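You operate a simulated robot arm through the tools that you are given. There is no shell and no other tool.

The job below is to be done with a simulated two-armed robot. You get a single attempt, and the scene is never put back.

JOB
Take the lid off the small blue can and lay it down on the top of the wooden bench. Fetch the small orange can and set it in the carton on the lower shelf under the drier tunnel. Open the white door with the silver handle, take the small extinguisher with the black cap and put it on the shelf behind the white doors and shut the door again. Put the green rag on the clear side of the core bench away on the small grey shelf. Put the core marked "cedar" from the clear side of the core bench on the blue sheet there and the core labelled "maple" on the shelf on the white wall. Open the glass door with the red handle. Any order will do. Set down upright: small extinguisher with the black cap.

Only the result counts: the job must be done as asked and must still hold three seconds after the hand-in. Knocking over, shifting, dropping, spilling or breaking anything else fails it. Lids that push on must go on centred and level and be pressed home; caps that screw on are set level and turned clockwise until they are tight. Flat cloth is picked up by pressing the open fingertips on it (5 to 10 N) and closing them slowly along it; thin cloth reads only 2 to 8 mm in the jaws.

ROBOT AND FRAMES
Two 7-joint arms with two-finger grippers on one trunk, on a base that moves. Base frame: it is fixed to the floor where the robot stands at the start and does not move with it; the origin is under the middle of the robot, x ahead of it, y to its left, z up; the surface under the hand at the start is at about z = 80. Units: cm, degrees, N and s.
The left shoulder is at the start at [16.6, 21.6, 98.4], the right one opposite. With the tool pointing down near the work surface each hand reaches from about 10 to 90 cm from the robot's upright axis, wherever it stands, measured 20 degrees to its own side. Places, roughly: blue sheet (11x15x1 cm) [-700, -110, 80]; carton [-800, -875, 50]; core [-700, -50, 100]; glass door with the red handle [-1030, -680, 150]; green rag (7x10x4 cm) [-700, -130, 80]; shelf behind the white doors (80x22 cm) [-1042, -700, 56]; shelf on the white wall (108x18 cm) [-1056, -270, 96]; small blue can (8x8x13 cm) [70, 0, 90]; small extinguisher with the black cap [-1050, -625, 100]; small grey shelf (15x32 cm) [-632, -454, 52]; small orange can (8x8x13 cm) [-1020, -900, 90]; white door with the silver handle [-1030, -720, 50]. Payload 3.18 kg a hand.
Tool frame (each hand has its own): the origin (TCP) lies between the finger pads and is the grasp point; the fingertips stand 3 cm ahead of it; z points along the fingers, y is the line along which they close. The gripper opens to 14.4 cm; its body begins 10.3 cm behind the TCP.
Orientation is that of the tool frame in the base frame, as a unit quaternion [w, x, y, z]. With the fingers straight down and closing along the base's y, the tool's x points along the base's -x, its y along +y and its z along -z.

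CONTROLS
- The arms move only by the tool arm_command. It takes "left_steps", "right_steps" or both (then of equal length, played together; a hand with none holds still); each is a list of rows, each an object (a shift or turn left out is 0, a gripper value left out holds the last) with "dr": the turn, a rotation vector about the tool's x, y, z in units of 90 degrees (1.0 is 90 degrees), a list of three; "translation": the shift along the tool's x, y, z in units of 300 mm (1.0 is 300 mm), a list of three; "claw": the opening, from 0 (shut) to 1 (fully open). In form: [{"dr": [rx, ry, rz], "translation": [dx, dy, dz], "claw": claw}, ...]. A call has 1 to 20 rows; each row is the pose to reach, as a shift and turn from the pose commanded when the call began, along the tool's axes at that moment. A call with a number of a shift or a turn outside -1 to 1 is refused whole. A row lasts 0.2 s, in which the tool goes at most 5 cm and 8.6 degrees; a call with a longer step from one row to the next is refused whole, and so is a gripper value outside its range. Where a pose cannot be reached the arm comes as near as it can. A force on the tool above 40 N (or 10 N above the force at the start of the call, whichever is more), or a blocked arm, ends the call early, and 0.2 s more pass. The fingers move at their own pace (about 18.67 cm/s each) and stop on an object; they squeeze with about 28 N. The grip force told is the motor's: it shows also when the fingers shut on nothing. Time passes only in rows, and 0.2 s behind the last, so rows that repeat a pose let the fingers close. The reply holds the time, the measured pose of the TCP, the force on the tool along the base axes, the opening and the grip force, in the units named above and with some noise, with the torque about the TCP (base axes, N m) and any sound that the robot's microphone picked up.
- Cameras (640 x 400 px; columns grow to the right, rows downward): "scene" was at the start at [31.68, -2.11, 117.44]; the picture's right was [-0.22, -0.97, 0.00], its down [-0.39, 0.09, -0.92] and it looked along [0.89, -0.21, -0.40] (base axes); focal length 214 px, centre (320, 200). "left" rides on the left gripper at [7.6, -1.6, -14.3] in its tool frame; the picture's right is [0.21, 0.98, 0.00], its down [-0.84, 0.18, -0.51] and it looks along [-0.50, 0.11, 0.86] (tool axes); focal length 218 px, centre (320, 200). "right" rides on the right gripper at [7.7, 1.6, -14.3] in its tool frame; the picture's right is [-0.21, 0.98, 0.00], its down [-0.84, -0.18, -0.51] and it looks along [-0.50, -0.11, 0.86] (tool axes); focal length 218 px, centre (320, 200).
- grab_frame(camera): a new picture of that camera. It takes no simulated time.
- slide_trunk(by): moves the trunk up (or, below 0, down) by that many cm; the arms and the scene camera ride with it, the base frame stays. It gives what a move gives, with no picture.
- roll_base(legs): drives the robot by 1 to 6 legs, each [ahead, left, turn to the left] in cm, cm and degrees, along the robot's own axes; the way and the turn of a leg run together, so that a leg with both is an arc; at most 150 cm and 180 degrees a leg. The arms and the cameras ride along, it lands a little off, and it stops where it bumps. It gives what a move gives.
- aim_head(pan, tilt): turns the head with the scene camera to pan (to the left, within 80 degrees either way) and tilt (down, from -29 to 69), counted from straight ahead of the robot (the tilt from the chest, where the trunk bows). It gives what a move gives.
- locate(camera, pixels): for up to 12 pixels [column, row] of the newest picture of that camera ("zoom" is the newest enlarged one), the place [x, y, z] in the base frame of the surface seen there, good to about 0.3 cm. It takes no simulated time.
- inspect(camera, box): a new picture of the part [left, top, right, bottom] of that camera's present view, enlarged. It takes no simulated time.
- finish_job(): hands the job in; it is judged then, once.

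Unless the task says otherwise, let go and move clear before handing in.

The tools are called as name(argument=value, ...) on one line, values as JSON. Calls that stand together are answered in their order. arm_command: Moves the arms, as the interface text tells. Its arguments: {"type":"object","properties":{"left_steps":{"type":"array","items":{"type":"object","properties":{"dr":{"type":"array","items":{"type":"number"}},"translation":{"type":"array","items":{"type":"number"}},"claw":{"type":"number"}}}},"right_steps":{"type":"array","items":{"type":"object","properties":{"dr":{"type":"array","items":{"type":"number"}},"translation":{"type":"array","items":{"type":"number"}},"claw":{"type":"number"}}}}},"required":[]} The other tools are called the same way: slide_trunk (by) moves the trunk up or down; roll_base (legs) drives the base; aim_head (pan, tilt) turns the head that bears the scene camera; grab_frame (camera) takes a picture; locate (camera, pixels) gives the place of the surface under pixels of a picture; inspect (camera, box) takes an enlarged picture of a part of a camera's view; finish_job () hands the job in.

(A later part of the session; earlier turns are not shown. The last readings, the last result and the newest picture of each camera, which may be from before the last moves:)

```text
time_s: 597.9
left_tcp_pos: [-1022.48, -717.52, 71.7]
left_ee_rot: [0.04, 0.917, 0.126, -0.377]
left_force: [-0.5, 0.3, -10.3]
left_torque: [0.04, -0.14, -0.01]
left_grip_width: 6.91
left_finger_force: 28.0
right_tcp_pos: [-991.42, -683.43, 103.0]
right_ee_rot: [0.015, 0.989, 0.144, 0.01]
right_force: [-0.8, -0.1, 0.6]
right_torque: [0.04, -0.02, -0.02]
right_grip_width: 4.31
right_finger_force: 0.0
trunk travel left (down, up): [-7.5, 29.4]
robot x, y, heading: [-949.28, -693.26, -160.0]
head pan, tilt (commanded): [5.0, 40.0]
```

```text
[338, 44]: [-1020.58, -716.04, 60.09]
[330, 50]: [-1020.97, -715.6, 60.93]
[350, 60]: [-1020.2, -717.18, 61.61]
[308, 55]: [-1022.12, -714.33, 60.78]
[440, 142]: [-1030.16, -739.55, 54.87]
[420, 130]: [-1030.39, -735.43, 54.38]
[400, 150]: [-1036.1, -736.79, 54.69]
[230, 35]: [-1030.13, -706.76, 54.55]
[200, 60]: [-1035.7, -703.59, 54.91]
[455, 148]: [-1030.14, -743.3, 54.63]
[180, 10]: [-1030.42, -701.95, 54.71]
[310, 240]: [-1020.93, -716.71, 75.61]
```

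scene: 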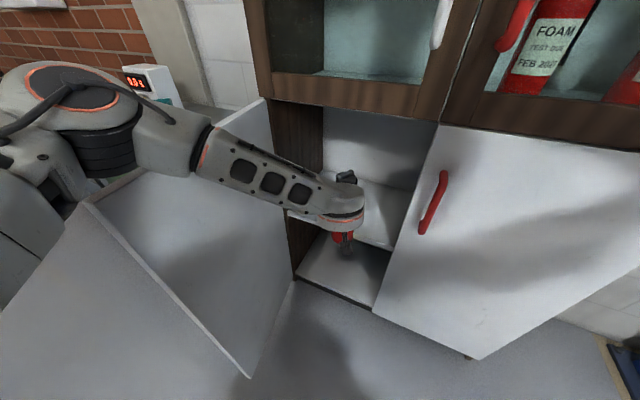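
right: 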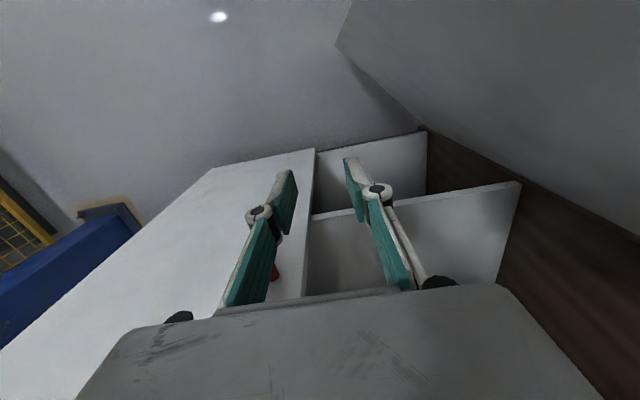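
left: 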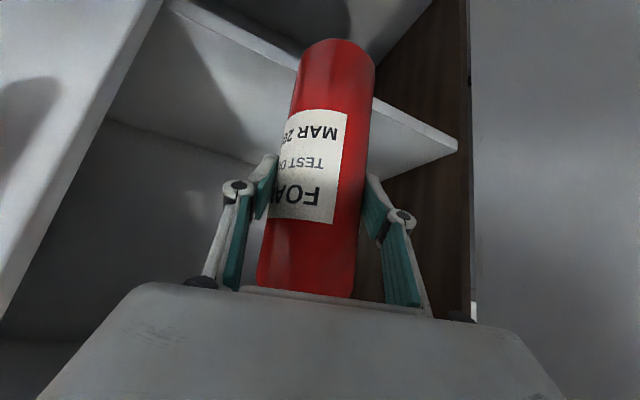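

The bottom is at z 59.8, 5 cm above the shelf (z 55). I go in the remaining 18 cm.

roll_base(legs=[[10, -3.3, 0]])

roll_base(legs=[[7.1, -2.3, 0]])

grab_frame(camera="scene")

grab_frame(camera="left")

```text
time_s: 599.0
left_tcp_pos: [-1033.18, -717.98, 71.83]
left_ee_rot: [0.041, 0.916, 0.127, -0.378]
left_force: [0.1, -0.1, -9.6]
left_torque: [0.02, -0.12, -0.01]
left_grip_width: 6.92
left_finger_force: 28.0
right_tcp_pos: [-1002.09, -684.02, 103.02]
right_ee_rot: [0.016, 0.989, 0.147, 0.008]
right_force: [-1.2, 0.2, -0.3]
right_torque: [0.02, 0.0, 0.01]
right_grip_width: 4.32
right_finger_force: 0.2
trunk travel left (down, up): [-7.5, 29.4]
robot x, y, heading: [-959.82, -693.54, -160.0]
head pan, tilt (commanded): [5.0, 40.0]
```

```text
time_s: 600.1
left_tcp_pos: [-1038.99, -718.23, 71.98]
left_ee_rot: [0.039, 0.917, 0.125, -0.378]
left_force: [-0.5, 0.1, -9.6]
left_torque: [0.03, -0.17, 0.03]
left_grip_width: 6.93
left_finger_force: 28.1
right_tcp_pos: [-1007.73, -684.12, 103.58]
right_ee_rot: [0.015, 0.99, 0.14, 0.005]
right_force: [0.2, -1.1, -0.2]
right_torque: [-0.01, -0.05, -0.03]
right_grip_width: 4.32
right_finger_force: 0.1
trunk travel left (down, up): [-7.5, 29.4]
robot x, y, heading: [-966.26, -693.52, -160.6]
head pan, tilt (commanded): [5.0, 40.0]
stopped in leg 1: the robot was blocked; the commanded pose is now the measured one
```

```text
taken
```

scene: 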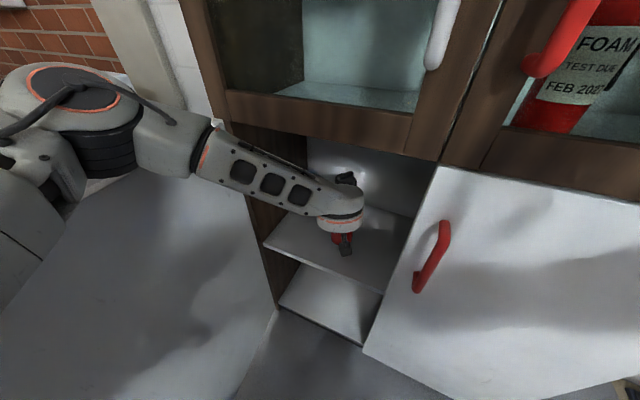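

```text
taken
```

left: 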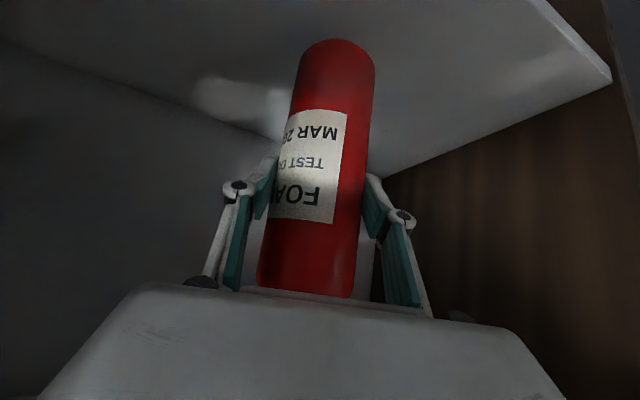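

The extinguisher is inside over the shelf at [-1039, -718.2] (the elbow just met the door). I back off half a centimetre and lower slowly.

roll_base(legs=[[-0.8, 0.3, 0]])

arm_command(left_steps=[{"translation": [0.02, 0, 0.02]}, {"translation": [0.04, 0.001, 0.041]}, {"translation": [0.06, 0.002, 0.061]}, {"translation": [0.08, 0.002, 0.082]}, {"translation": [0.094, 0.003, 0.096]}, {"translation": [0.094, 0.003, 0.096]}])

grab_frame(camera="left")

locate(camera="left", pixels=[[338, 44], [330, 50], [350, 60], [308, 55], [390, 60], [270, 60], [400, 100]])

```text
time_s: 600.9
left_tcp_pos: [-1038.38, -717.95, 71.49]
left_ee_rot: [0.041, 0.918, 0.125, -0.375]
left_force: [-0.5, 0.2, -9.8]
left_torque: [0.06, -0.15, 0.0]
left_grip_width: 6.91
left_finger_force: 27.5
right_tcp_pos: [-1007.58, -684.1, 103.05]
right_ee_rot: [0.016, 0.99, 0.14, 0.011]
right_force: [0.0, -0.5, -0.6]
right_torque: [0.0, 0.03, -0.01]
right_grip_width: 4.33
right_finger_force: 0.1
trunk travel left (down, up): [-7.5, 29.4]
robot x, y, heading: [-965.15, -693.92, -160.2]
head pan, tilt (commanded): [5.0, 40.0]
```

```text
time_s: 602.3
left_tcp_pos: [-1038.49, -717.97, 67.7]
left_ee_rot: [0.041, 0.916, 0.125, -0.379]
left_force: [2.6, 0.6, 1.0]
left_torque: [-0.17, -0.26, 0.09]
left_grip_width: 6.91
left_finger_force: 27.7
right_tcp_pos: [-1007.76, -683.87, 103.27]
right_ee_rot: [0.016, 0.99, 0.139, 0.01]
right_force: [-0.4, 0.0, 0.1]
right_torque: [-0.01, -0.01, 0.01]
right_grip_width: 4.32
right_finger_force: 0.1
trunk travel left (down, up): [-7.5, 29.4]
robot x, y, heading: [-965.58, -693.89, -160.2]
head pan, tilt (commanded): [5.0, 40.0]
```

```text
taken
```

left: 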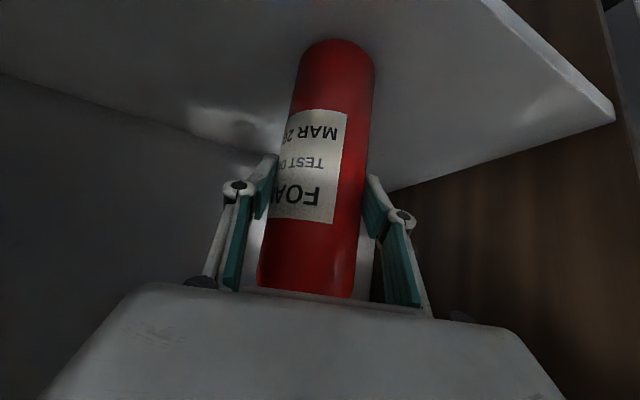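

```text
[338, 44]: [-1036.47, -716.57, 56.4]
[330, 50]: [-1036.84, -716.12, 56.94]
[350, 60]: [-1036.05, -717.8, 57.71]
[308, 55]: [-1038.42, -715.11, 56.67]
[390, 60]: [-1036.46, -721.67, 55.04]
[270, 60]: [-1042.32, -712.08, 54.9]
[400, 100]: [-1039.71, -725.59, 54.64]
```

The weight has gone onto the shelf. I lower 3 mm more to seat it flat.

arm_command(left_steps=[{"translation": [0.004, 0, 0.004]}, {"translation": [0.008, 0, 0.008]}, {"translation": [0.008, 0, 0.008]}])

```text
time_s: 603.1
left_tcp_pos: [-1038.76, -717.93, 67.7]
left_ee_rot: [0.04, 0.916, 0.124, -0.38]
left_force: [5.5, 4.0, 19.2]
left_torque: [-0.17, 0.36, 0.0]
left_grip_width: 6.94
left_finger_force: 28.3
right_tcp_pos: [-1007.55, -683.8, 103.24]
right_ee_rot: [0.017, 0.99, 0.14, 0.01]
right_force: [0.6, 0.0, -0.4]
right_torque: [-0.01, 0.04, -0.03]
right_grip_width: 4.33
right_finger_force: 0.0
trunk travel left (down, up): [-7.5, 29.4]
robot x, y, heading: [-965.42, -693.86, -160.3]
head pan, tilt (commanded): [5.0, 40.0]
```

It is seated with firm contact. I open the fingers step by step and check that it stands.

arm_command(left_steps=[{"translation": [-0.004, 0, -0.004]}, {"translation": [-0.004, 0, -0.004], "claw": 0.53}, {"translation": [-0.004, 0, -0.004], "claw": 0.6}, {"translation": [-0.004, 0, -0.004], "claw": 0.75}, {"translation": [-0.004, 0, -0.004], "claw": 0.9}, {"translation": [-0.004, 0, -0.004], "claw": 0.9}])

grab_frame(camera="left")

grab_frame(camera="scene")

```text
time_s: 604.5
left_tcp_pos: [-1038.7, -717.97, 67.43]
left_ee_rot: [0.041, 0.917, 0.125, -0.376]
left_force: [-0.1, 0.3, -0.1]
left_torque: [0.0, 0.0, 0.0]
left_grip_width: 12.97
left_finger_force: 0.1
right_tcp_pos: [-1007.72, -683.81, 103.05]
right_ee_rot: [0.017, 0.99, 0.139, 0.011]
right_force: [0.0, 0.0, -0.5]
right_torque: [0.02, 0.01, 0.01]
right_grip_width: 4.34
right_finger_force: 0.1
trunk travel left (down, up): [-7.5, 29.4]
robot x, y, heading: [-965.43, -693.72, -160.0]
head pan, tilt (commanded): [5.0, 40.0]
```

```text
taken
```

left: 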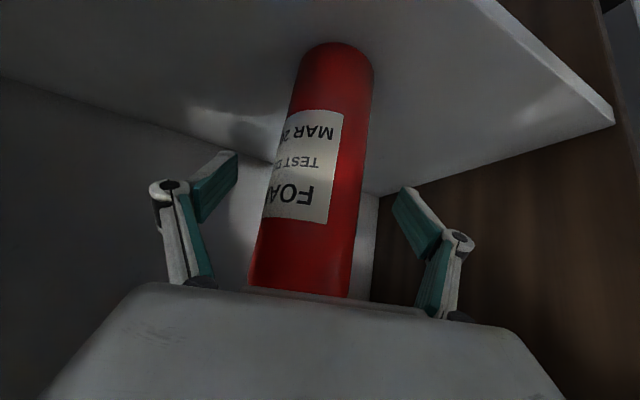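

```text
taken
```

scene: 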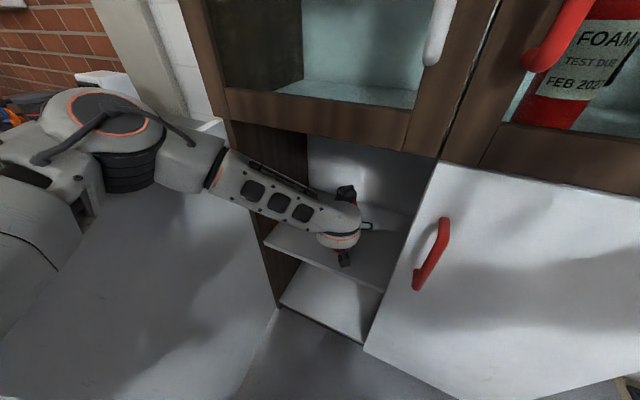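

It stands on its own. I withdraw first along the hand's axis, then straight out.

roll_base(legs=[[-10, 0, 0]])

grab_frame(camera="left")

roll_base(legs=[[-24, 8, 0]])

grab_frame(camera="scene")

grab_frame(camera="left")

```text
time_s: 605.6
left_tcp_pos: [-1029.26, -714.8, 67.29]
left_ee_rot: [0.042, 0.917, 0.127, -0.375]
left_force: [0.1, 0.5, 1.0]
left_torque: [0.04, 0.01, 0.01]
left_grip_width: 12.93
left_finger_force: 0.1
right_tcp_pos: [-998.33, -680.43, 103.01]
right_ee_rot: [0.017, 0.99, 0.141, 0.011]
right_force: [0.4, 0.4, 0.1]
right_torque: [-0.04, -0.01, 0.0]
right_grip_width: 4.33
right_finger_force: 0.2
trunk travel left (down, up): [-7.5, 29.4]
robot x, y, heading: [-955.74, -689.97, -160.1]
head pan, tilt (commanded): [5.0, 40.0]
```

```text
taken
```

left: 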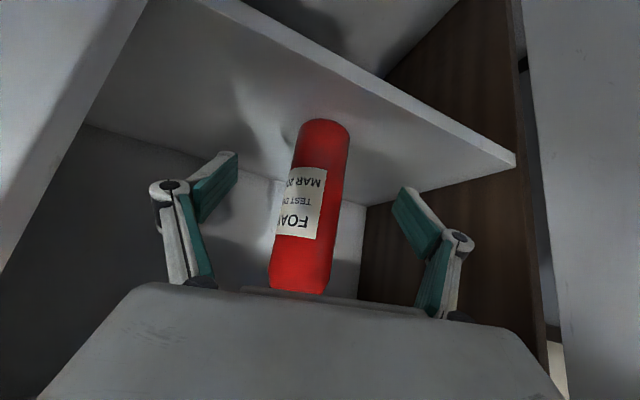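

```text
time_s: 607.5
left_tcp_pos: [-1003.98, -714.54, 67.27]
left_ee_rot: [0.042, 0.917, 0.127, -0.375]
left_force: [-0.3, -0.4, 0.1]
left_torque: [0.0, -0.02, 0.02]
left_grip_width: 12.98
left_finger_force: 0.0
right_tcp_pos: [-973.06, -680.13, 103.03]
right_ee_rot: [0.017, 0.99, 0.143, 0.011]
right_force: [-0.4, 0.5, 0.8]
right_torque: [0.01, -0.02, -0.02]
right_grip_width: 4.31
right_finger_force: 0.1
trunk travel left (down, up): [-7.5, 29.4]
robot x, y, heading: [-931.05, -689.98, -159.9]
head pan, tilt (commanded): [5.0, 40.0]
```

```text
taken
```

scene: 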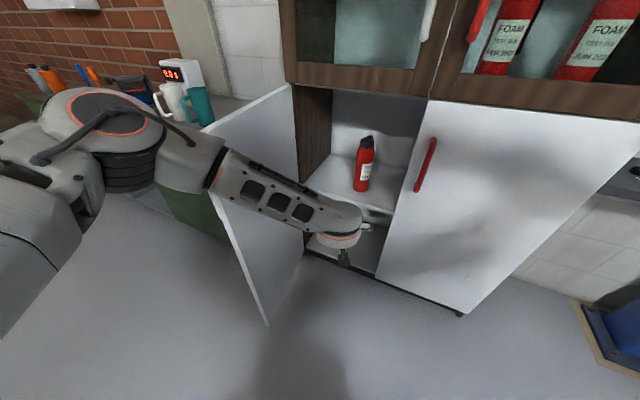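

```text
taken
```

left: 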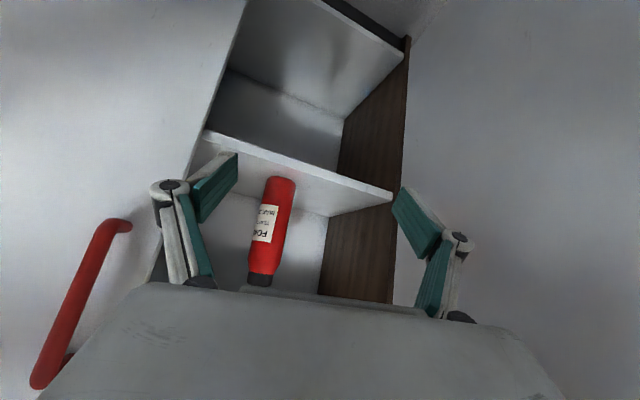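

The extinguisher stands upright on the inner shelf (362, 165). To shut the door I bring the closed left fist round to the door's outer side: back off, square up to heading 180, and roll left behind the door's free end.

roll_base(legs=[[-36, 13, 0], [0, 0, -20.1]])

arm_command(left_steps=[{"translation": [-0.05, 0, -0.05], "claw": 0.4}, {"translation": [-0.1, 0, -0.1], "claw": 0}, {"translation": [-0.176, 0, -0.178]}, {"translation": [-0.176, 0, -0.178]}, {"translation": [-0.176, 0, -0.178]}])

roll_base(legs=[[0, 76, 0]])

aim_head(pan=15, tilt=35)

grab_frame(camera="scene")

```text
time_s: 611.0
left_tcp_pos: [-969.89, -687.93, 67.27]
left_ee_rot: [-0.023, 0.925, -0.033, -0.377]
left_force: [-0.3, 0.1, -0.3]
left_torque: [0.01, 0.04, -0.01]
left_grip_width: 12.97
left_finger_force: 0.1
right_tcp_pos: [-929.29, -666.05, 103.04]
right_ee_rot: [0.019, 0.999, -0.032, 0.009]
right_force: [0.2, -0.4, 0.8]
right_torque: [-0.06, 0.01, -0.01]
right_grip_width: 4.33
right_finger_force: 0.1
trunk travel left (down, up): [-7.5, 29.4]
robot x, y, heading: [-892.72, -689.97, -179.9]
head pan, tilt (commanded): [5.0, 40.0]
```

```text
time_s: 612.2
left_tcp_pos: [-970.03, -688.04, 74.72]
left_ee_rot: [-0.024, 0.925, -0.033, -0.377]
left_force: [-0.2, 0.4, 0.9]
left_torque: [0.02, 0.0, -0.02]
left_grip_width: 0.0
left_finger_force: 27.9
right_tcp_pos: [-929.27, -666.22, 103.09]
right_ee_rot: [0.019, 0.999, -0.032, 0.009]
right_force: [-0.6, 0.3, 0.6]
right_torque: [-0.03, 0.03, -0.01]
right_grip_width: 4.33
right_finger_force: 0.1
trunk travel left (down, up): [-7.5, 29.4]
robot x, y, heading: [-892.93, -689.77, -180.1]
head pan, tilt (commanded): [5.0, 40.0]
```

```text
time_s: 619.3
left_tcp_pos: [-969.9, -764.87, 74.68]
left_ee_rot: [-0.023, 0.925, -0.032, -0.377]
left_force: [0.0, -0.3, 0.1]
left_torque: [-0.03, 0.01, -0.02]
left_grip_width: 0.0
left_finger_force: 27.6
right_tcp_pos: [-929.29, -743.0, 103.11]
right_ee_rot: [0.019, 0.999, -0.031, 0.009]
right_force: [0.4, -0.2, 0.0]
right_torque: [-0.05, 0.0, -0.02]
right_grip_width: 4.31
right_finger_force: 0.1
trunk travel left (down, up): [-7.5, 29.4]
robot x, y, heading: [-892.64, -766.33, -179.5]
head pan, tilt (commanded): [5.0, 40.0]
```

```text
time_s: 620.0
left_tcp_pos: [-969.9, -764.76, 74.68]
left_ee_rot: [-0.023, 0.926, -0.032, -0.376]
left_force: [0.3, -0.4, -0.3]
left_torque: [0.02, 0.02, -0.01]
left_grip_width: 0.0
left_finger_force: 27.8
right_tcp_pos: [-929.3, -742.85, 102.92]
right_ee_rot: [0.018, 0.999, -0.031, 0.01]
right_force: [-0.1, 0.2, 0.3]
right_torque: [0.01, 0.02, -0.01]
right_grip_width: 4.33
right_finger_force: 0.1
trunk travel left (down, up): [-7.5, 29.4]
robot x, y, heading: [-892.56, -766.58, -179.8]
head pan, tilt (commanded): [15.0, 35.0]
```

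```text
taken
```

scene: 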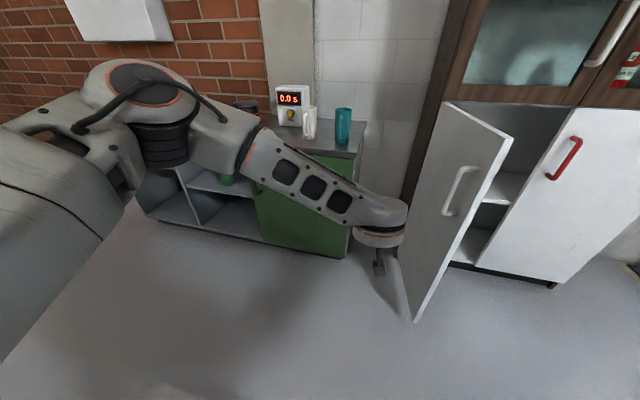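

The fist is on the outer side of the door. I locate the door's free edge now.

locate(camera="scene", pixels=[[508, 142], [418, 315], [470, 230], [448, 105], [460, 190], [405, 300]])

```text
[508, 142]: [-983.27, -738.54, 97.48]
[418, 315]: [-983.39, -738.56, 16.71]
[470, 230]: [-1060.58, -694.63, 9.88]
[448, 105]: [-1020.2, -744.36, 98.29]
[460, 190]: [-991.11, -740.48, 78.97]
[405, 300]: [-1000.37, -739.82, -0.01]
```

I roll ahead 20 cm on the outer side and then push the door to +y in small legs.

roll_base(legs=[[20, 0, 0], [0, -10, 0], [0, -8, 0]])

grab_frame(camera="scene")

```text
time_s: 623.8
left_tcp_pos: [-989.85, -746.68, 74.82]
left_ee_rot: [-0.023, 0.926, -0.033, -0.376]
left_force: [-0.5, 0.1, 0.0]
left_torque: [-0.01, 0.01, 0.02]
left_grip_width: 0.01
left_finger_force: 27.8
right_tcp_pos: [-949.14, -724.78, 103.02]
right_ee_rot: [0.018, 0.999, -0.031, 0.009]
right_force: [0.1, 0.8, 0.1]
right_torque: [-0.03, -0.03, -0.02]
right_grip_width: 4.33
right_finger_force: 0.1
trunk travel left (down, up): [-7.5, 29.4]
robot x, y, heading: [-912.62, -748.14, -179.6]
head pan, tilt (commanded): [15.0, 35.0]
```

```text
taken
```

scene: 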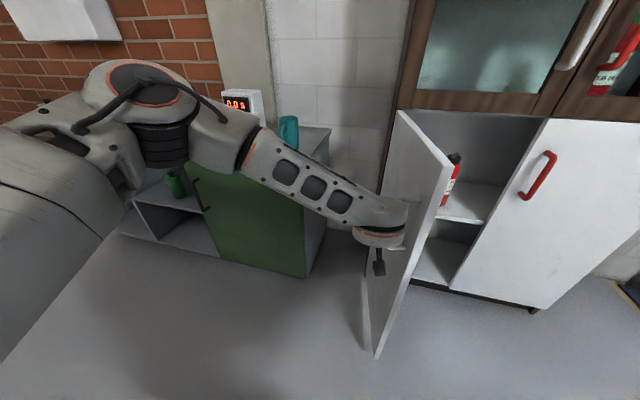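

The hand is touching; the door starts to follow. I keep pushing to the right, adding forward motion as it closes.

roll_base(legs=[[0, -9, 0], [3, -9, 0]])

grab_frame(camera="scene")

```text
time_s: 626.3
left_tcp_pos: [-992.94, -728.73, 74.78]
left_ee_rot: [-0.023, 0.925, -0.032, -0.377]
left_force: [0.1, 0.0, -0.3]
left_torque: [-0.02, 0.01, 0.04]
left_grip_width: 0.0
left_finger_force: 27.9
right_tcp_pos: [-952.2, -706.66, 103.1]
right_ee_rot: [0.019, 0.999, -0.03, 0.008]
right_force: [0.3, -0.5, 0.1]
right_torque: [-0.01, -0.02, -0.02]
right_grip_width: 4.32
right_finger_force: 0.1
trunk travel left (down, up): [-7.5, 29.4]
robot x, y, heading: [-915.96, -730.03, -179.7]
head pan, tilt (commanded): [15.0, 35.0]
```

```text
taken
```

scene: 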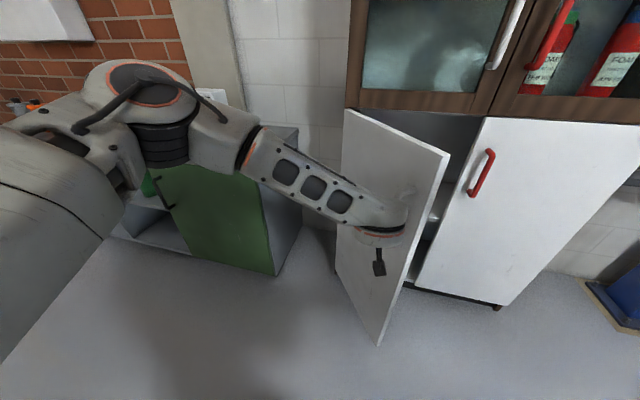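

The door is at about 55 degrees. I follow the closing arc: ahead 8 and right 8, then ahead 9 and right 6.

roll_base(legs=[[8, -8, 0], [9, -6, 0]])

grab_frame(camera="scene")

grab_frame(camera="left")

```text
time_s: 628.4
left_tcp_pos: [-1009.77, -715.03, 74.79]
left_ee_rot: [-0.023, 0.926, -0.031, -0.376]
left_force: [-0.3, -0.1, -0.6]
left_torque: [-0.04, 0.05, 0.03]
left_grip_width: 0.02
left_finger_force: 28.1
right_tcp_pos: [-969.13, -693.09, 102.95]
right_ee_rot: [0.019, 0.999, -0.029, 0.009]
right_force: [-0.6, -0.2, -0.7]
right_torque: [-0.07, -0.02, -0.01]
right_grip_width: 4.32
right_finger_force: 0.1
trunk travel left (down, up): [-7.5, 29.4]
robot x, y, heading: [-932.76, -716.72, -179.8]
head pan, tilt (commanded): [15.0, 35.0]
```

```text
taken
```

scene: 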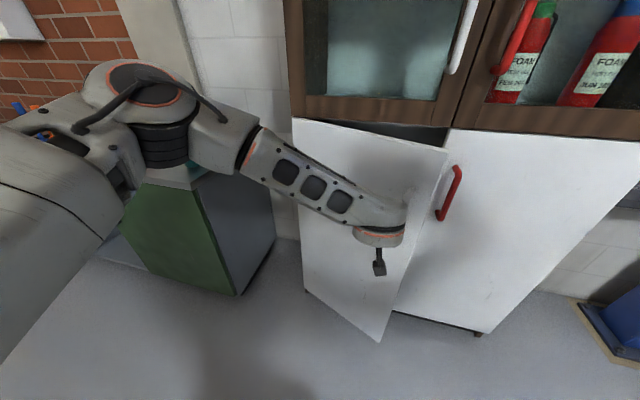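

```text
taken
```

left: 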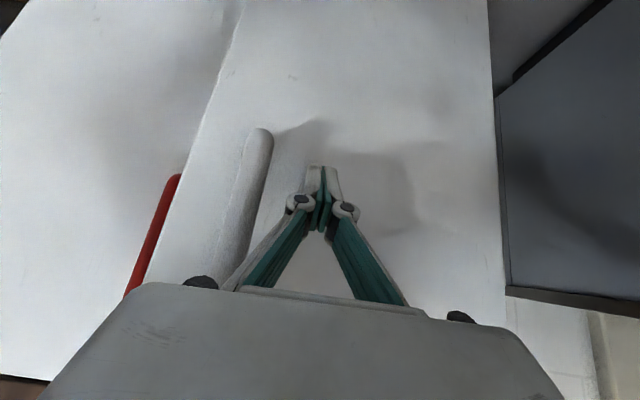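

About 22 degrees remain. I push ahead in smaller legs.

roll_base(legs=[[6, -1.5, 0], [4, -0.5, 0]])

grab_frame(camera="scene")

```text
time_s: 629.9
left_tcp_pos: [-1020.0, -712.95, 74.79]
left_ee_rot: [-0.023, 0.926, -0.032, -0.376]
left_force: [0.3, 0.7, -0.2]
left_torque: [0.0, 0.08, 0.01]
left_grip_width: 0.0
left_finger_force: 27.7
right_tcp_pos: [-979.33, -691.0, 102.95]
right_ee_rot: [0.018, 0.999, -0.03, 0.009]
right_force: [-0.1, -0.4, -0.1]
right_torque: [-0.01, -0.03, -0.03]
right_grip_width: 4.33
right_finger_force: 0.0
trunk travel left (down, up): [-7.5, 29.4]
robot x, y, heading: [-942.64, -714.47, -179.8]
head pan, tilt (commanded): [15.0, 35.0]
```

```text
taken
```

scene: 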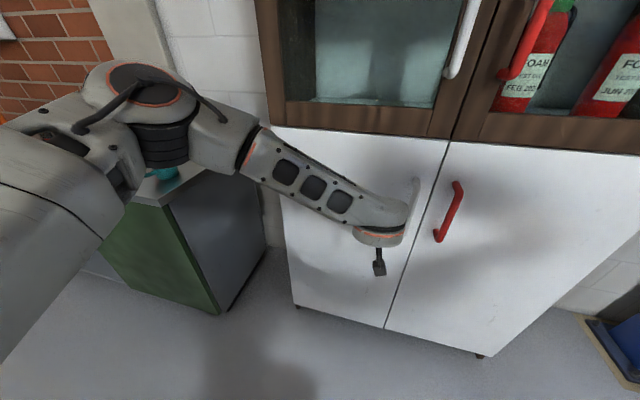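

The door is nearly flush. I compare the two doors' surfaces at the seam.

inspect(camera="scene", box=[350, 120, 510, 340])

locate(camera="scene", pixels=[[438, 150], [455, 150], [395, 300], [408, 300], [420, 230], [300, 140], [350, 280]])

```text
1.82 times, centred on (430, 230) of scene
```

zoom: 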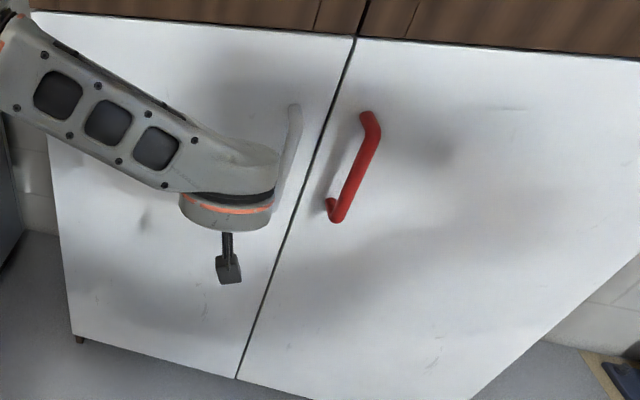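

```text
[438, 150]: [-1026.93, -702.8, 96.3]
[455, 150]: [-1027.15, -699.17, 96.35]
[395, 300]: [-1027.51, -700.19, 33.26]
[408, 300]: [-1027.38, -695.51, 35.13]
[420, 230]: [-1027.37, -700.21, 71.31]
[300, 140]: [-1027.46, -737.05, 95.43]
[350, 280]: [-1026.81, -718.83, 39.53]
```

The doors are flush to about 3 mm. I press gently with the arm to be sure it is fully home.

arm_command(left_steps=[{"translation": [-0.015, 0, 0.015]}, {"translation": [-0.03, 0, 0.03]}, {"translation": [-0.045, 0, 0.045]}, {"translation": [-0.06, 0, 0.06]}, {"translation": [-0.075, 0, 0.075]}, {"translation": [-0.09, 0, 0.09]}])

grab_frame(camera="left")

locate(camera="scene", pixels=[[438, 150], [455, 150], [395, 300], [408, 300], [432, 165], [448, 165]])

```text
time_s: 631.3
left_tcp_pos: [-1023.65, -712.7, 74.72]
left_ee_rot: [-0.023, 0.925, -0.031, -0.377]
left_force: [0.3, 1.0, 0.4]
left_torque: [-0.03, -0.02, 0.03]
left_grip_width: 0.01
left_finger_force: 28.6
right_tcp_pos: [-979.33, -690.98, 102.98]
right_ee_rot: [0.019, 0.999, -0.03, 0.009]
right_force: [0.7, -0.3, 0.3]
right_torque: [0.01, -0.03, 0.0]
right_grip_width: 4.34
right_finger_force: 0.1
trunk travel left (down, up): [-7.5, 29.4]
robot x, y, heading: [-942.68, -714.72, -180.0]
head pan, tilt (commanded): [15.0, 35.0]
```

```text
taken
```

left: 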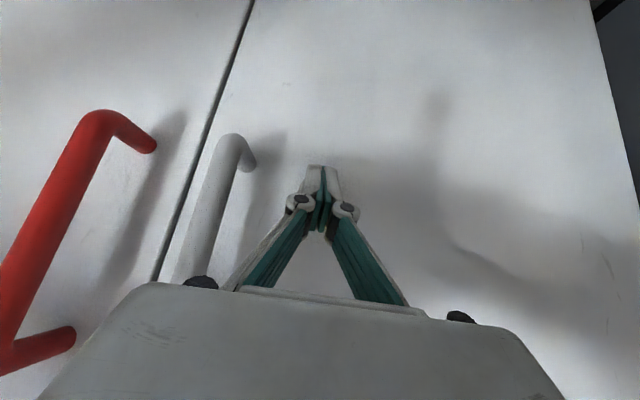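

```text
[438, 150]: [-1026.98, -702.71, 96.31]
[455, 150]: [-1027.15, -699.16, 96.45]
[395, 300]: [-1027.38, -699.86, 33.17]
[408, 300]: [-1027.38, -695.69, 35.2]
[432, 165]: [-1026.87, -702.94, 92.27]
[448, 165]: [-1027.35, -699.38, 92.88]
```

No contact yet (tip at -1025.7). I push on slowly until the tip bears on the door.

arm_command(left_steps=[{"translation": [-0.012, 0, 0.012]}, {"translation": [-0.024, 0, 0.024]}, {"translation": [-0.036, 0, 0.036]}, {"translation": [-0.044, 0, 0.044]}, {"translation": [-0.044, 0, 0.044]}])

locate(camera="scene", pixels=[[438, 150], [455, 150], [395, 300], [408, 300], [432, 165], [448, 165]])

```text
time_s: 632.3
left_tcp_pos: [-1024.66, -712.67, 74.6]
left_ee_rot: [-0.024, 0.927, -0.031, -0.372]
left_force: [14.9, -3.3, 7.4]
left_torque: [-0.09, 0.01, 0.18]
left_grip_width: 0.0
left_finger_force: 28.1
right_tcp_pos: [-978.96, -691.1, 103.16]
right_ee_rot: [0.018, 0.999, -0.028, 0.007]
right_force: [-0.4, 0.1, 0.1]
right_torque: [0.03, -0.01, 0.01]
right_grip_width: 4.3
right_finger_force: 0.0
trunk travel left (down, up): [-7.5, 29.4]
robot x, y, heading: [-942.4, -714.35, -179.7]
head pan, tilt (commanded): [15.0, 35.0]
stopped in row 5 (left hand): the force on the tool passed its limit at 43 N (the readings are from after the stop); the commanded pose is now the measured one
```

```text
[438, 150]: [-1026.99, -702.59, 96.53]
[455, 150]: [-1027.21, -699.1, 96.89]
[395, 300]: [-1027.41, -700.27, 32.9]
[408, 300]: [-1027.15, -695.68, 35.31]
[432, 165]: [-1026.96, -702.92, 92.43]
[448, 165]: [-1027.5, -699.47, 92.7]
```

The door is pressed home (43 N). Now the glass door with the red handle: I back off, raise the trunk and lift the left hand to the handle's height.

roll_base(legs=[[-24, 0, 0]])

slide_trunk(by=24)

grab_frame(camera="scene")

```text
time_s: 634.1
left_tcp_pos: [-1001.21, -712.68, 74.43]
left_ee_rot: [-0.024, 0.927, -0.032, -0.372]
left_force: [-1.1, -0.4, -0.6]
left_torque: [0.03, -0.01, -0.01]
left_grip_width: 0.01
left_finger_force: 27.9
right_tcp_pos: [-955.25, -690.99, 102.97]
right_ee_rot: [0.018, 0.999, -0.029, 0.009]
right_force: [0.0, 0.4, -0.5]
right_torque: [-0.01, 0.02, -0.01]
right_grip_width: 4.31
right_finger_force: 0.1
trunk travel left (down, up): [-7.5, 29.4]
robot x, y, heading: [-918.75, -714.21, -179.7]
head pan, tilt (commanded): [15.0, 35.0]
```

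```text
time_s: 636.6
left_tcp_pos: [-1001.23, -712.75, 98.29]
left_ee_rot: [-0.023, 0.927, -0.031, -0.372]
left_force: [0.4, -0.5, 0.2]
left_torque: [0.02, 0.0, -0.01]
left_grip_width: 0.01
left_finger_force: 27.8
right_tcp_pos: [-955.4, -690.86, 127.01]
right_ee_rot: [0.019, 0.999, -0.029, 0.009]
right_force: [-0.6, 0.3, -1.2]
right_torque: [0.03, -0.03, 0.03]
right_grip_width: 4.32
right_finger_force: 0.2
trunk travel left (down, up): [-31.5, 5.4]
robot x, y, heading: [-918.75, -714.17, -179.3]
head pan, tilt (commanded): [15.0, 35.0]
```

```text
taken
```

scene: 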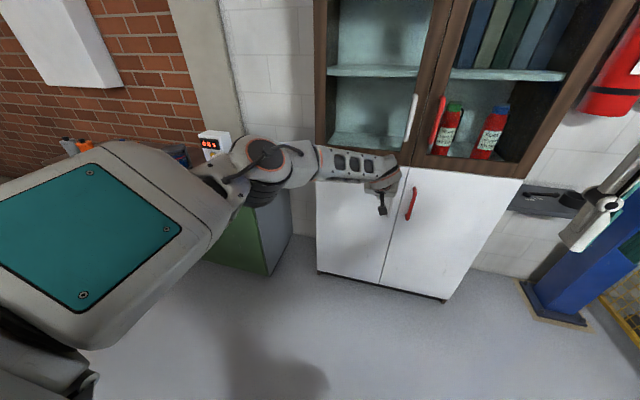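

With the trunk up the hand is at z 98. I raise it 21 cm to the handle's height and open to about 6 cm.

arm_command(left_steps=[{"translation": [-0.057, -0.005, -0.107], "claw": 0.4}, {"translation": [-0.113, -0.01, -0.213]}, {"translation": [-0.17, -0.015, -0.32]}, {"translation": [-0.227, -0.02, -0.427]}, {"translation": [-0.283, -0.025, -0.533]}, {"translation": [-0.34, -0.03, -0.64]}, {"translation": [-0.34, -0.03, -0.64]}])

aim_head(pan=0, tilt=20)

grab_frame(camera="scene")

grab_frame(camera="left")

```text
time_s: 638.2
left_tcp_pos: [-995.22, -712.76, 119.11]
left_ee_rot: [-0.023, 0.928, -0.03, -0.372]
left_force: [-0.7, 0.7, -0.4]
left_torque: [-0.01, -0.03, 0.01]
left_grip_width: 5.74
left_finger_force: 0.0
right_tcp_pos: [-955.49, -691.03, 126.93]
right_ee_rot: [0.018, 0.999, -0.029, 0.009]
right_force: [1.1, -0.5, -0.4]
right_torque: [-0.03, -0.01, 0.01]
right_grip_width: 4.34
right_finger_force: 0.0
trunk travel left (down, up): [-31.5, 5.4]
robot x, y, heading: [-918.62, -714.06, -179.7]
head pan, tilt (commanded): [15.0, 35.0]
```

```text
time_s: 639.0
left_tcp_pos: [-995.08, -712.66, 119.15]
left_ee_rot: [-0.023, 0.928, -0.031, -0.371]
left_force: [0.2, -0.5, -0.4]
left_torque: [0.0, 0.02, 0.05]
left_grip_width: 5.73
left_finger_force: 0.1
right_tcp_pos: [-955.41, -690.95, 126.99]
right_ee_rot: [0.018, 0.999, -0.029, 0.009]
right_force: [0.9, 0.3, 0.1]
right_torque: [0.01, 0.01, -0.01]
right_grip_width: 4.31
right_finger_force: 0.1
trunk travel left (down, up): [-31.5, 5.4]
robot x, y, heading: [-918.68, -714.52, -179.4]
head pan, tilt (commanded): [0.0, 20.0]
```

```text
taken
```

scene: 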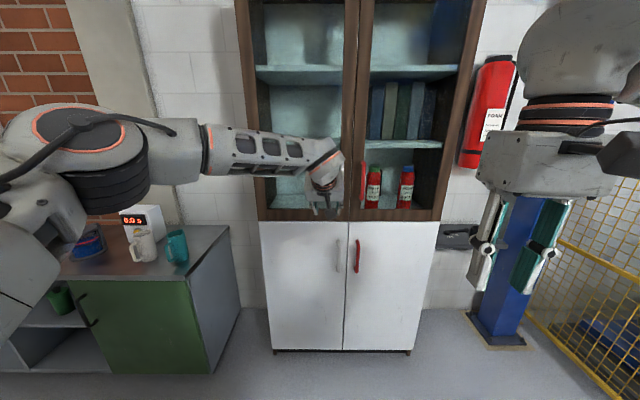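

```text
taken
```

left: 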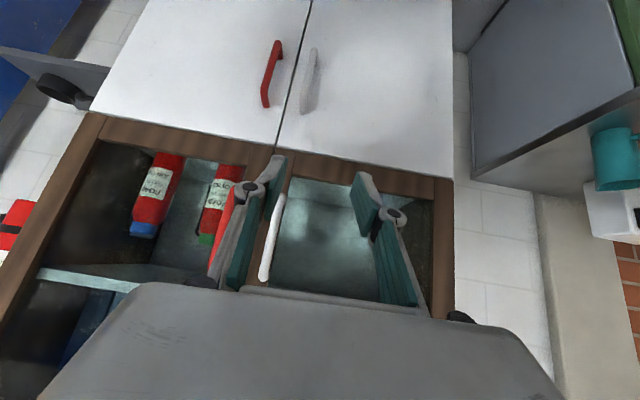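

I align with the red handle: roll right 16.4 cm and look from the hand camera.

roll_base(legs=[[0, -16.2, -0.4], [12, 0, 0]])

grab_frame(camera="left")

locate(camera="left", pixels=[[320, 150], [318, 180], [312, 200], [310, 230], [345, 200], [280, 160], [358, 185]])

```text
time_s: 641.9
left_tcp_pos: [-1007.24, -695.95, 118.99]
left_ee_rot: [-0.025, 0.927, -0.035, -0.371]
left_force: [-1.1, 0.3, -0.4]
left_torque: [0.01, -0.02, 0.0]
left_grip_width: 5.77
left_finger_force: 0.0
right_tcp_pos: [-967.28, -674.53, 126.92]
right_ee_rot: [0.017, 0.999, -0.033, 0.009]
right_force: [-0.4, -0.5, -0.3]
right_torque: [-0.05, -0.07, -0.04]
right_grip_width: 4.32
right_finger_force: 0.0
trunk travel left (down, up): [-31.5, 5.4]
robot x, y, heading: [-930.84, -698.81, 180.0]
head pan, tilt (commanded): [0.0, 20.0]
```

```text
taken
```

left: 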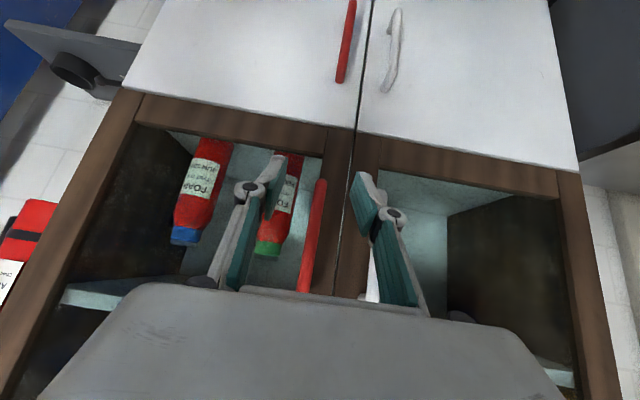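

```text
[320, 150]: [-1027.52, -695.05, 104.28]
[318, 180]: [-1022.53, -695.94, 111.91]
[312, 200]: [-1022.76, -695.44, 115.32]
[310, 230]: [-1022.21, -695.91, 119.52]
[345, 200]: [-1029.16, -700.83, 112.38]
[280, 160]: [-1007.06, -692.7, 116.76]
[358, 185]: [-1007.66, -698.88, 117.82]
```

The red bar (y -695.9) is right between the fingers. I roll ahead 14 cm and close on it.

roll_base(legs=[[12.5, 0, 0]])

grab_frame(camera="left")

```text
time_s: 643.1
left_tcp_pos: [-1019.87, -695.71, 119.04]
left_ee_rot: [-0.025, 0.927, -0.036, -0.371]
left_force: [0.0, 0.8, -0.8]
left_torque: [-0.03, 0.02, 0.0]
left_grip_width: 5.77
left_finger_force: 0.0
right_tcp_pos: [-979.78, -674.43, 127.07]
right_ee_rot: [0.018, 0.999, -0.033, 0.01]
right_force: [-0.7, -0.3, -1.1]
right_torque: [0.02, -0.03, 0.0]
right_grip_width: 4.31
right_finger_force: 0.1
trunk travel left (down, up): [-31.5, 5.4]
robot x, y, heading: [-943.26, -698.03, 179.6]
head pan, tilt (commanded): [0.0, 20.0]
```

```text
taken
```

left: 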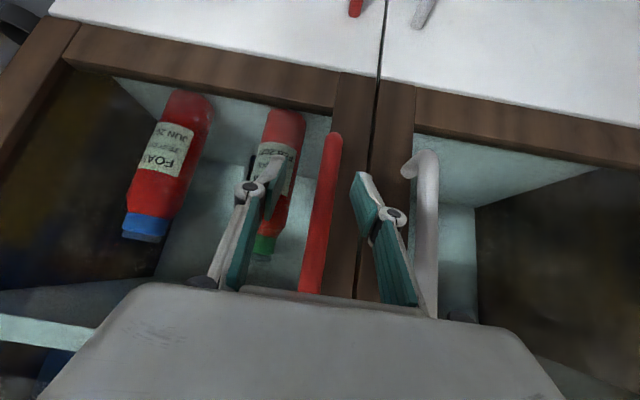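

roll_base(legs=[[2, 0, 0]])

arm_command(left_steps=[{"translation": [0, 0, 0], "claw": 0.3}, {"translation": [0, 0, 0], "claw": 0.2}, {"translation": [0, 0, 0], "claw": 0.1}, {"translation": [0, 0, 0], "claw": 0}, {"translation": [0, 0, 0], "claw": 0}])

grab_frame(camera="left")

```text
time_s: 643.9
left_tcp_pos: [-1021.78, -695.69, 119.05]
left_ee_rot: [-0.025, 0.927, -0.036, -0.372]
left_force: [0.2, -0.6, 0.7]
left_torque: [-0.02, -0.02, 0.0]
left_grip_width: 5.77
left_finger_force: 0.0
right_tcp_pos: [-981.58, -674.36, 127.08]
right_ee_rot: [0.019, 0.999, -0.034, 0.009]
right_force: [0.2, -0.2, -1.0]
right_torque: [0.01, -0.01, -0.01]
right_grip_width: 4.33
right_finger_force: 0.0
trunk travel left (down, up): [-31.5, 5.4]
robot x, y, heading: [-945.31, -698.21, 179.5]
head pan, tilt (commanded): [0.0, 20.0]
```

```text
time_s: 645.1
left_tcp_pos: [-1021.7, -696.34, 119.13]
left_ee_rot: [-0.024, 0.927, -0.032, -0.372]
left_force: [2.4, -26.2, -0.7]
left_torque: [-1.21, 0.13, 0.52]
left_grip_width: 1.77
left_finger_force: 44.8
right_tcp_pos: [-981.73, -674.73, 127.09]
right_ee_rot: [0.017, 0.999, -0.033, 0.009]
right_force: [-0.6, 0.3, 0.5]
right_torque: [0.01, -0.01, 0.0]
right_grip_width: 4.32
right_finger_force: 0.1
trunk travel left (down, up): [-31.5, 5.4]
robot x, y, heading: [-945.25, -698.3, 179.8]
head pan, tilt (commanded): [0.0, 20.0]
```

```text
taken
```

left: 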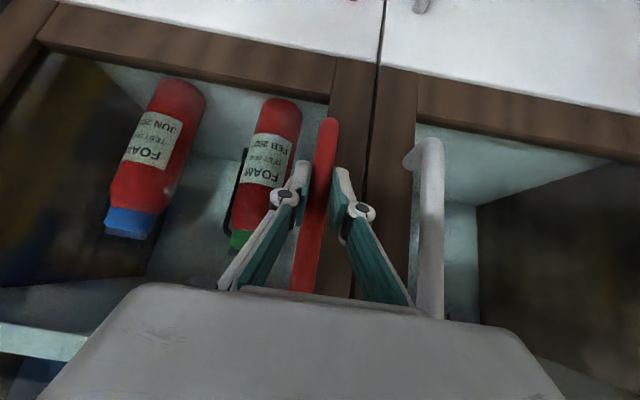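

The red bar is held; a 26 N sideways force shows a few millimetres of offset, which I ease. Then I pull the door along its arc, backing and shifting right.

arm_command(left_steps=[{"translation": [0, 0.012, 0]}, {"translation": [0, 0.018, 0]}, {"translation": [0, 0.018, 0]}])

roll_base(legs=[[-5, -1.0, 0], [-4.8, -1.6, 0]])

grab_frame(camera="scene")

```text
time_s: 645.9
left_tcp_pos: [-1021.68, -696.41, 119.01]
left_ee_rot: [-0.026, 0.928, -0.036, -0.37]
left_force: [1.2, -17.2, -0.2]
left_torque: [-0.9, -0.15, 0.16]
left_grip_width: 1.76
left_finger_force: 45.1
right_tcp_pos: [-981.8, -674.48, 127.1]
right_ee_rot: [0.018, 0.999, -0.033, 0.008]
right_force: [0.0, 0.1, 0.1]
right_torque: [0.0, 0.01, 0.0]
right_grip_width: 4.32
right_finger_force: 0.1
trunk travel left (down, up): [-31.5, 5.4]
robot x, y, heading: [-945.77, -698.14, 179.6]
head pan, tilt (commanded): [0.0, 20.0]
```

```text
time_s: 647.4
left_tcp_pos: [-1011.66, -693.91, 119.1]
left_ee_rot: [-0.025, 0.927, -0.035, -0.372]
left_force: [5.2, -15.6, -6.5]
left_torque: [-0.66, 0.21, 0.62]
left_grip_width: 1.73
left_finger_force: 44.9
right_tcp_pos: [-971.72, -671.94, 127.06]
right_ee_rot: [0.018, 0.999, -0.033, 0.007]
right_force: [0.6, 0.5, -0.2]
right_torque: [-0.05, 0.08, 0.03]
right_grip_width: 4.3
right_finger_force: 0.1
trunk travel left (down, up): [-31.5, 5.4]
robot x, y, heading: [-935.47, -695.78, 179.7]
head pan, tilt (commanded): [0.0, 20.0]
```

```text
taken
```

scene: 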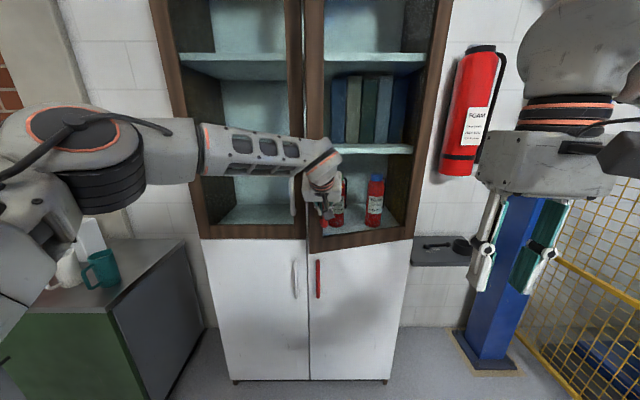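

The glass door is opening (its lower edge tilts at (340, 240)). I continue along the arc.

roll_base(legs=[[-4.8, -2.4, 0], [-2.8, -1.8, 0], [-2.7, -2.0, 0]])

grab_frame(camera="scene")

```text
time_s: 649.2
left_tcp_pos: [-1001.19, -687.81, 119.06]
left_ee_rot: [-0.024, 0.928, -0.033, -0.37]
left_force: [15.9, -19.1, -1.6]
left_torque: [-0.58, 0.21, 0.55]
left_grip_width: 1.75
left_finger_force: 44.5
right_tcp_pos: [-961.15, -665.78, 127.21]
right_ee_rot: [0.017, 0.999, -0.033, 0.008]
right_force: [0.4, 0.5, -0.1]
right_torque: [-0.08, 0.01, 0.01]
right_grip_width: 4.32
right_finger_force: 0.0
trunk travel left (down, up): [-31.5, 5.4]
robot x, y, heading: [-925.32, -689.89, 179.6]
head pan, tilt (commanded): [0.0, 20.0]
```

```text
taken
```

scene: 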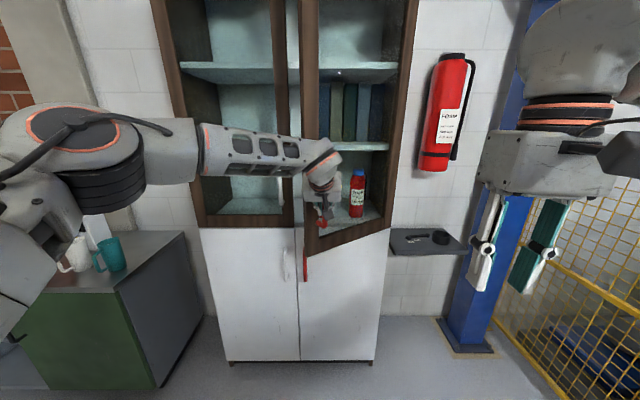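

About 33 degrees open. One more step along the arc.

roll_base(legs=[[-2.6, -2.0, 0], [-2.4, -2.2, 0]])

grab_frame(camera="scene")

grab_frame(camera="left")

```text
time_s: 650.6
left_tcp_pos: [-996.49, -683.47, 119.09]
left_ee_rot: [-0.023, 0.928, -0.033, -0.371]
left_force: [-0.3, 0.9, 7.7]
left_torque: [-0.11, 0.57, 0.42]
left_grip_width: 1.78
left_finger_force: 44.7
right_tcp_pos: [-956.41, -661.42, 127.08]
right_ee_rot: [0.02, 0.999, -0.034, 0.008]
right_force: [0.3, 0.9, -0.1]
right_torque: [-0.07, 0.04, 0.0]
right_grip_width: 4.32
right_finger_force: 0.0
trunk travel left (down, up): [-31.5, 5.4]
robot x, y, heading: [-920.04, -685.33, 179.9]
head pan, tilt (commanded): [0.0, 20.0]
```

```text
taken
```

scene: 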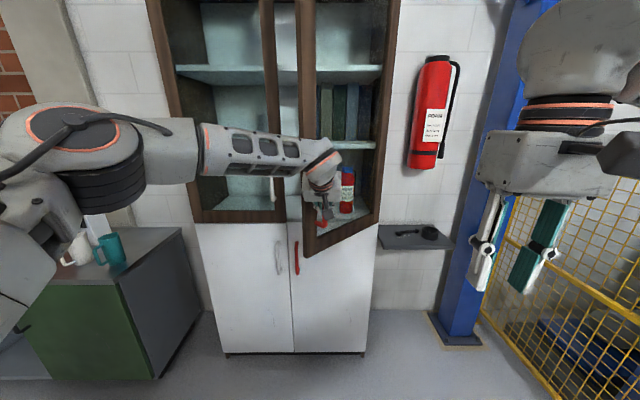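

```text
taken
```

left: 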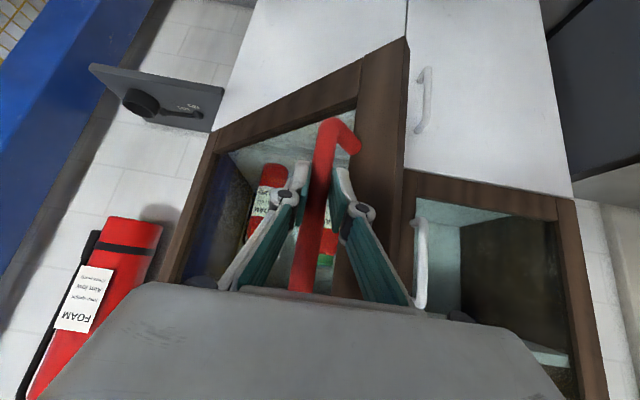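

The door is about 42 degrees open. I release the bar and roll straight back.

arm_command(left_steps=[{"translation": [0, 0, 0], "claw": 0.2}, {"translation": [0, 0, 0], "claw": 0.35}, {"translation": [0, 0, 0], "claw": 0.45}, {"translation": [0, 0, 0], "claw": 0.45}])

roll_base(legs=[[-20, 0, 0]])

grab_frame(camera="scene")

locate(camera="scene", pixels=[[316, 60], [318, 240], [385, 200], [312, 100], [390, 100], [330, 230], [305, 180]])

```text
time_s: 651.6
left_tcp_pos: [-996.55, -683.52, 119.02]
left_ee_rot: [-0.023, 0.928, -0.032, -0.369]
left_force: [0.1, -0.1, -0.2]
left_torque: [0.0, 0.0, -0.02]
left_grip_width: 6.47
left_finger_force: 0.0
right_tcp_pos: [-956.61, -661.41, 126.99]
right_ee_rot: [0.019, 0.999, -0.035, 0.008]
right_force: [-0.3, 0.0, -0.3]
right_torque: [-0.01, 0.03, 0.0]
right_grip_width: 4.3
right_finger_force: 0.0
trunk travel left (down, up): [-31.5, 5.4]
robot x, y, heading: [-920.44, -685.39, 179.5]
head pan, tilt (commanded): [0.0, 20.0]
```

```text
time_s: 653.2
left_tcp_pos: [-976.62, -683.67, 118.98]
left_ee_rot: [-0.024, 0.928, -0.032, -0.37]
left_force: [-0.5, 0.4, 0.9]
left_torque: [-0.01, 0.01, -0.02]
left_grip_width: 6.48
left_finger_force: 0.0
right_tcp_pos: [-936.71, -661.64, 126.9]
right_ee_rot: [0.019, 0.999, -0.034, 0.008]
right_force: [-0.1, -0.4, -0.1]
right_torque: [-0.02, 0.03, -0.01]
right_grip_width: 4.32
right_finger_force: 0.1
trunk travel left (down, up): [-31.5, 5.4]
robot x, y, heading: [-900.24, -685.2, 180.0]
head pan, tilt (commanded): [0.0, 20.0]
```

```text
taken
```

scene: 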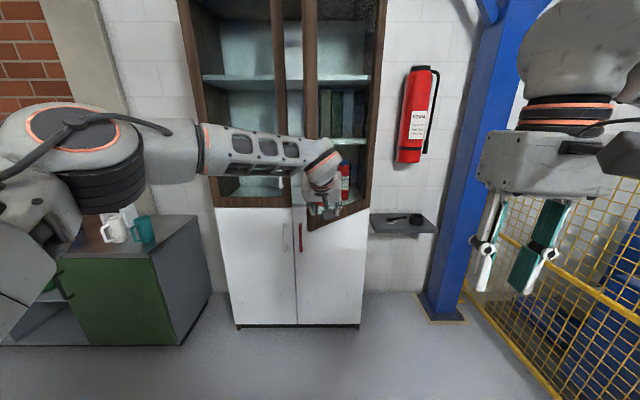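

```text
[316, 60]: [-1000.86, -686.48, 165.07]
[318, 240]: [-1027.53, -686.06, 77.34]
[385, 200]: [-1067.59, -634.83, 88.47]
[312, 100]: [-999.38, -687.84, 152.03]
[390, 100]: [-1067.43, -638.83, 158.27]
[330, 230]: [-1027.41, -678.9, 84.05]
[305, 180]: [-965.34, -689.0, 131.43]
```

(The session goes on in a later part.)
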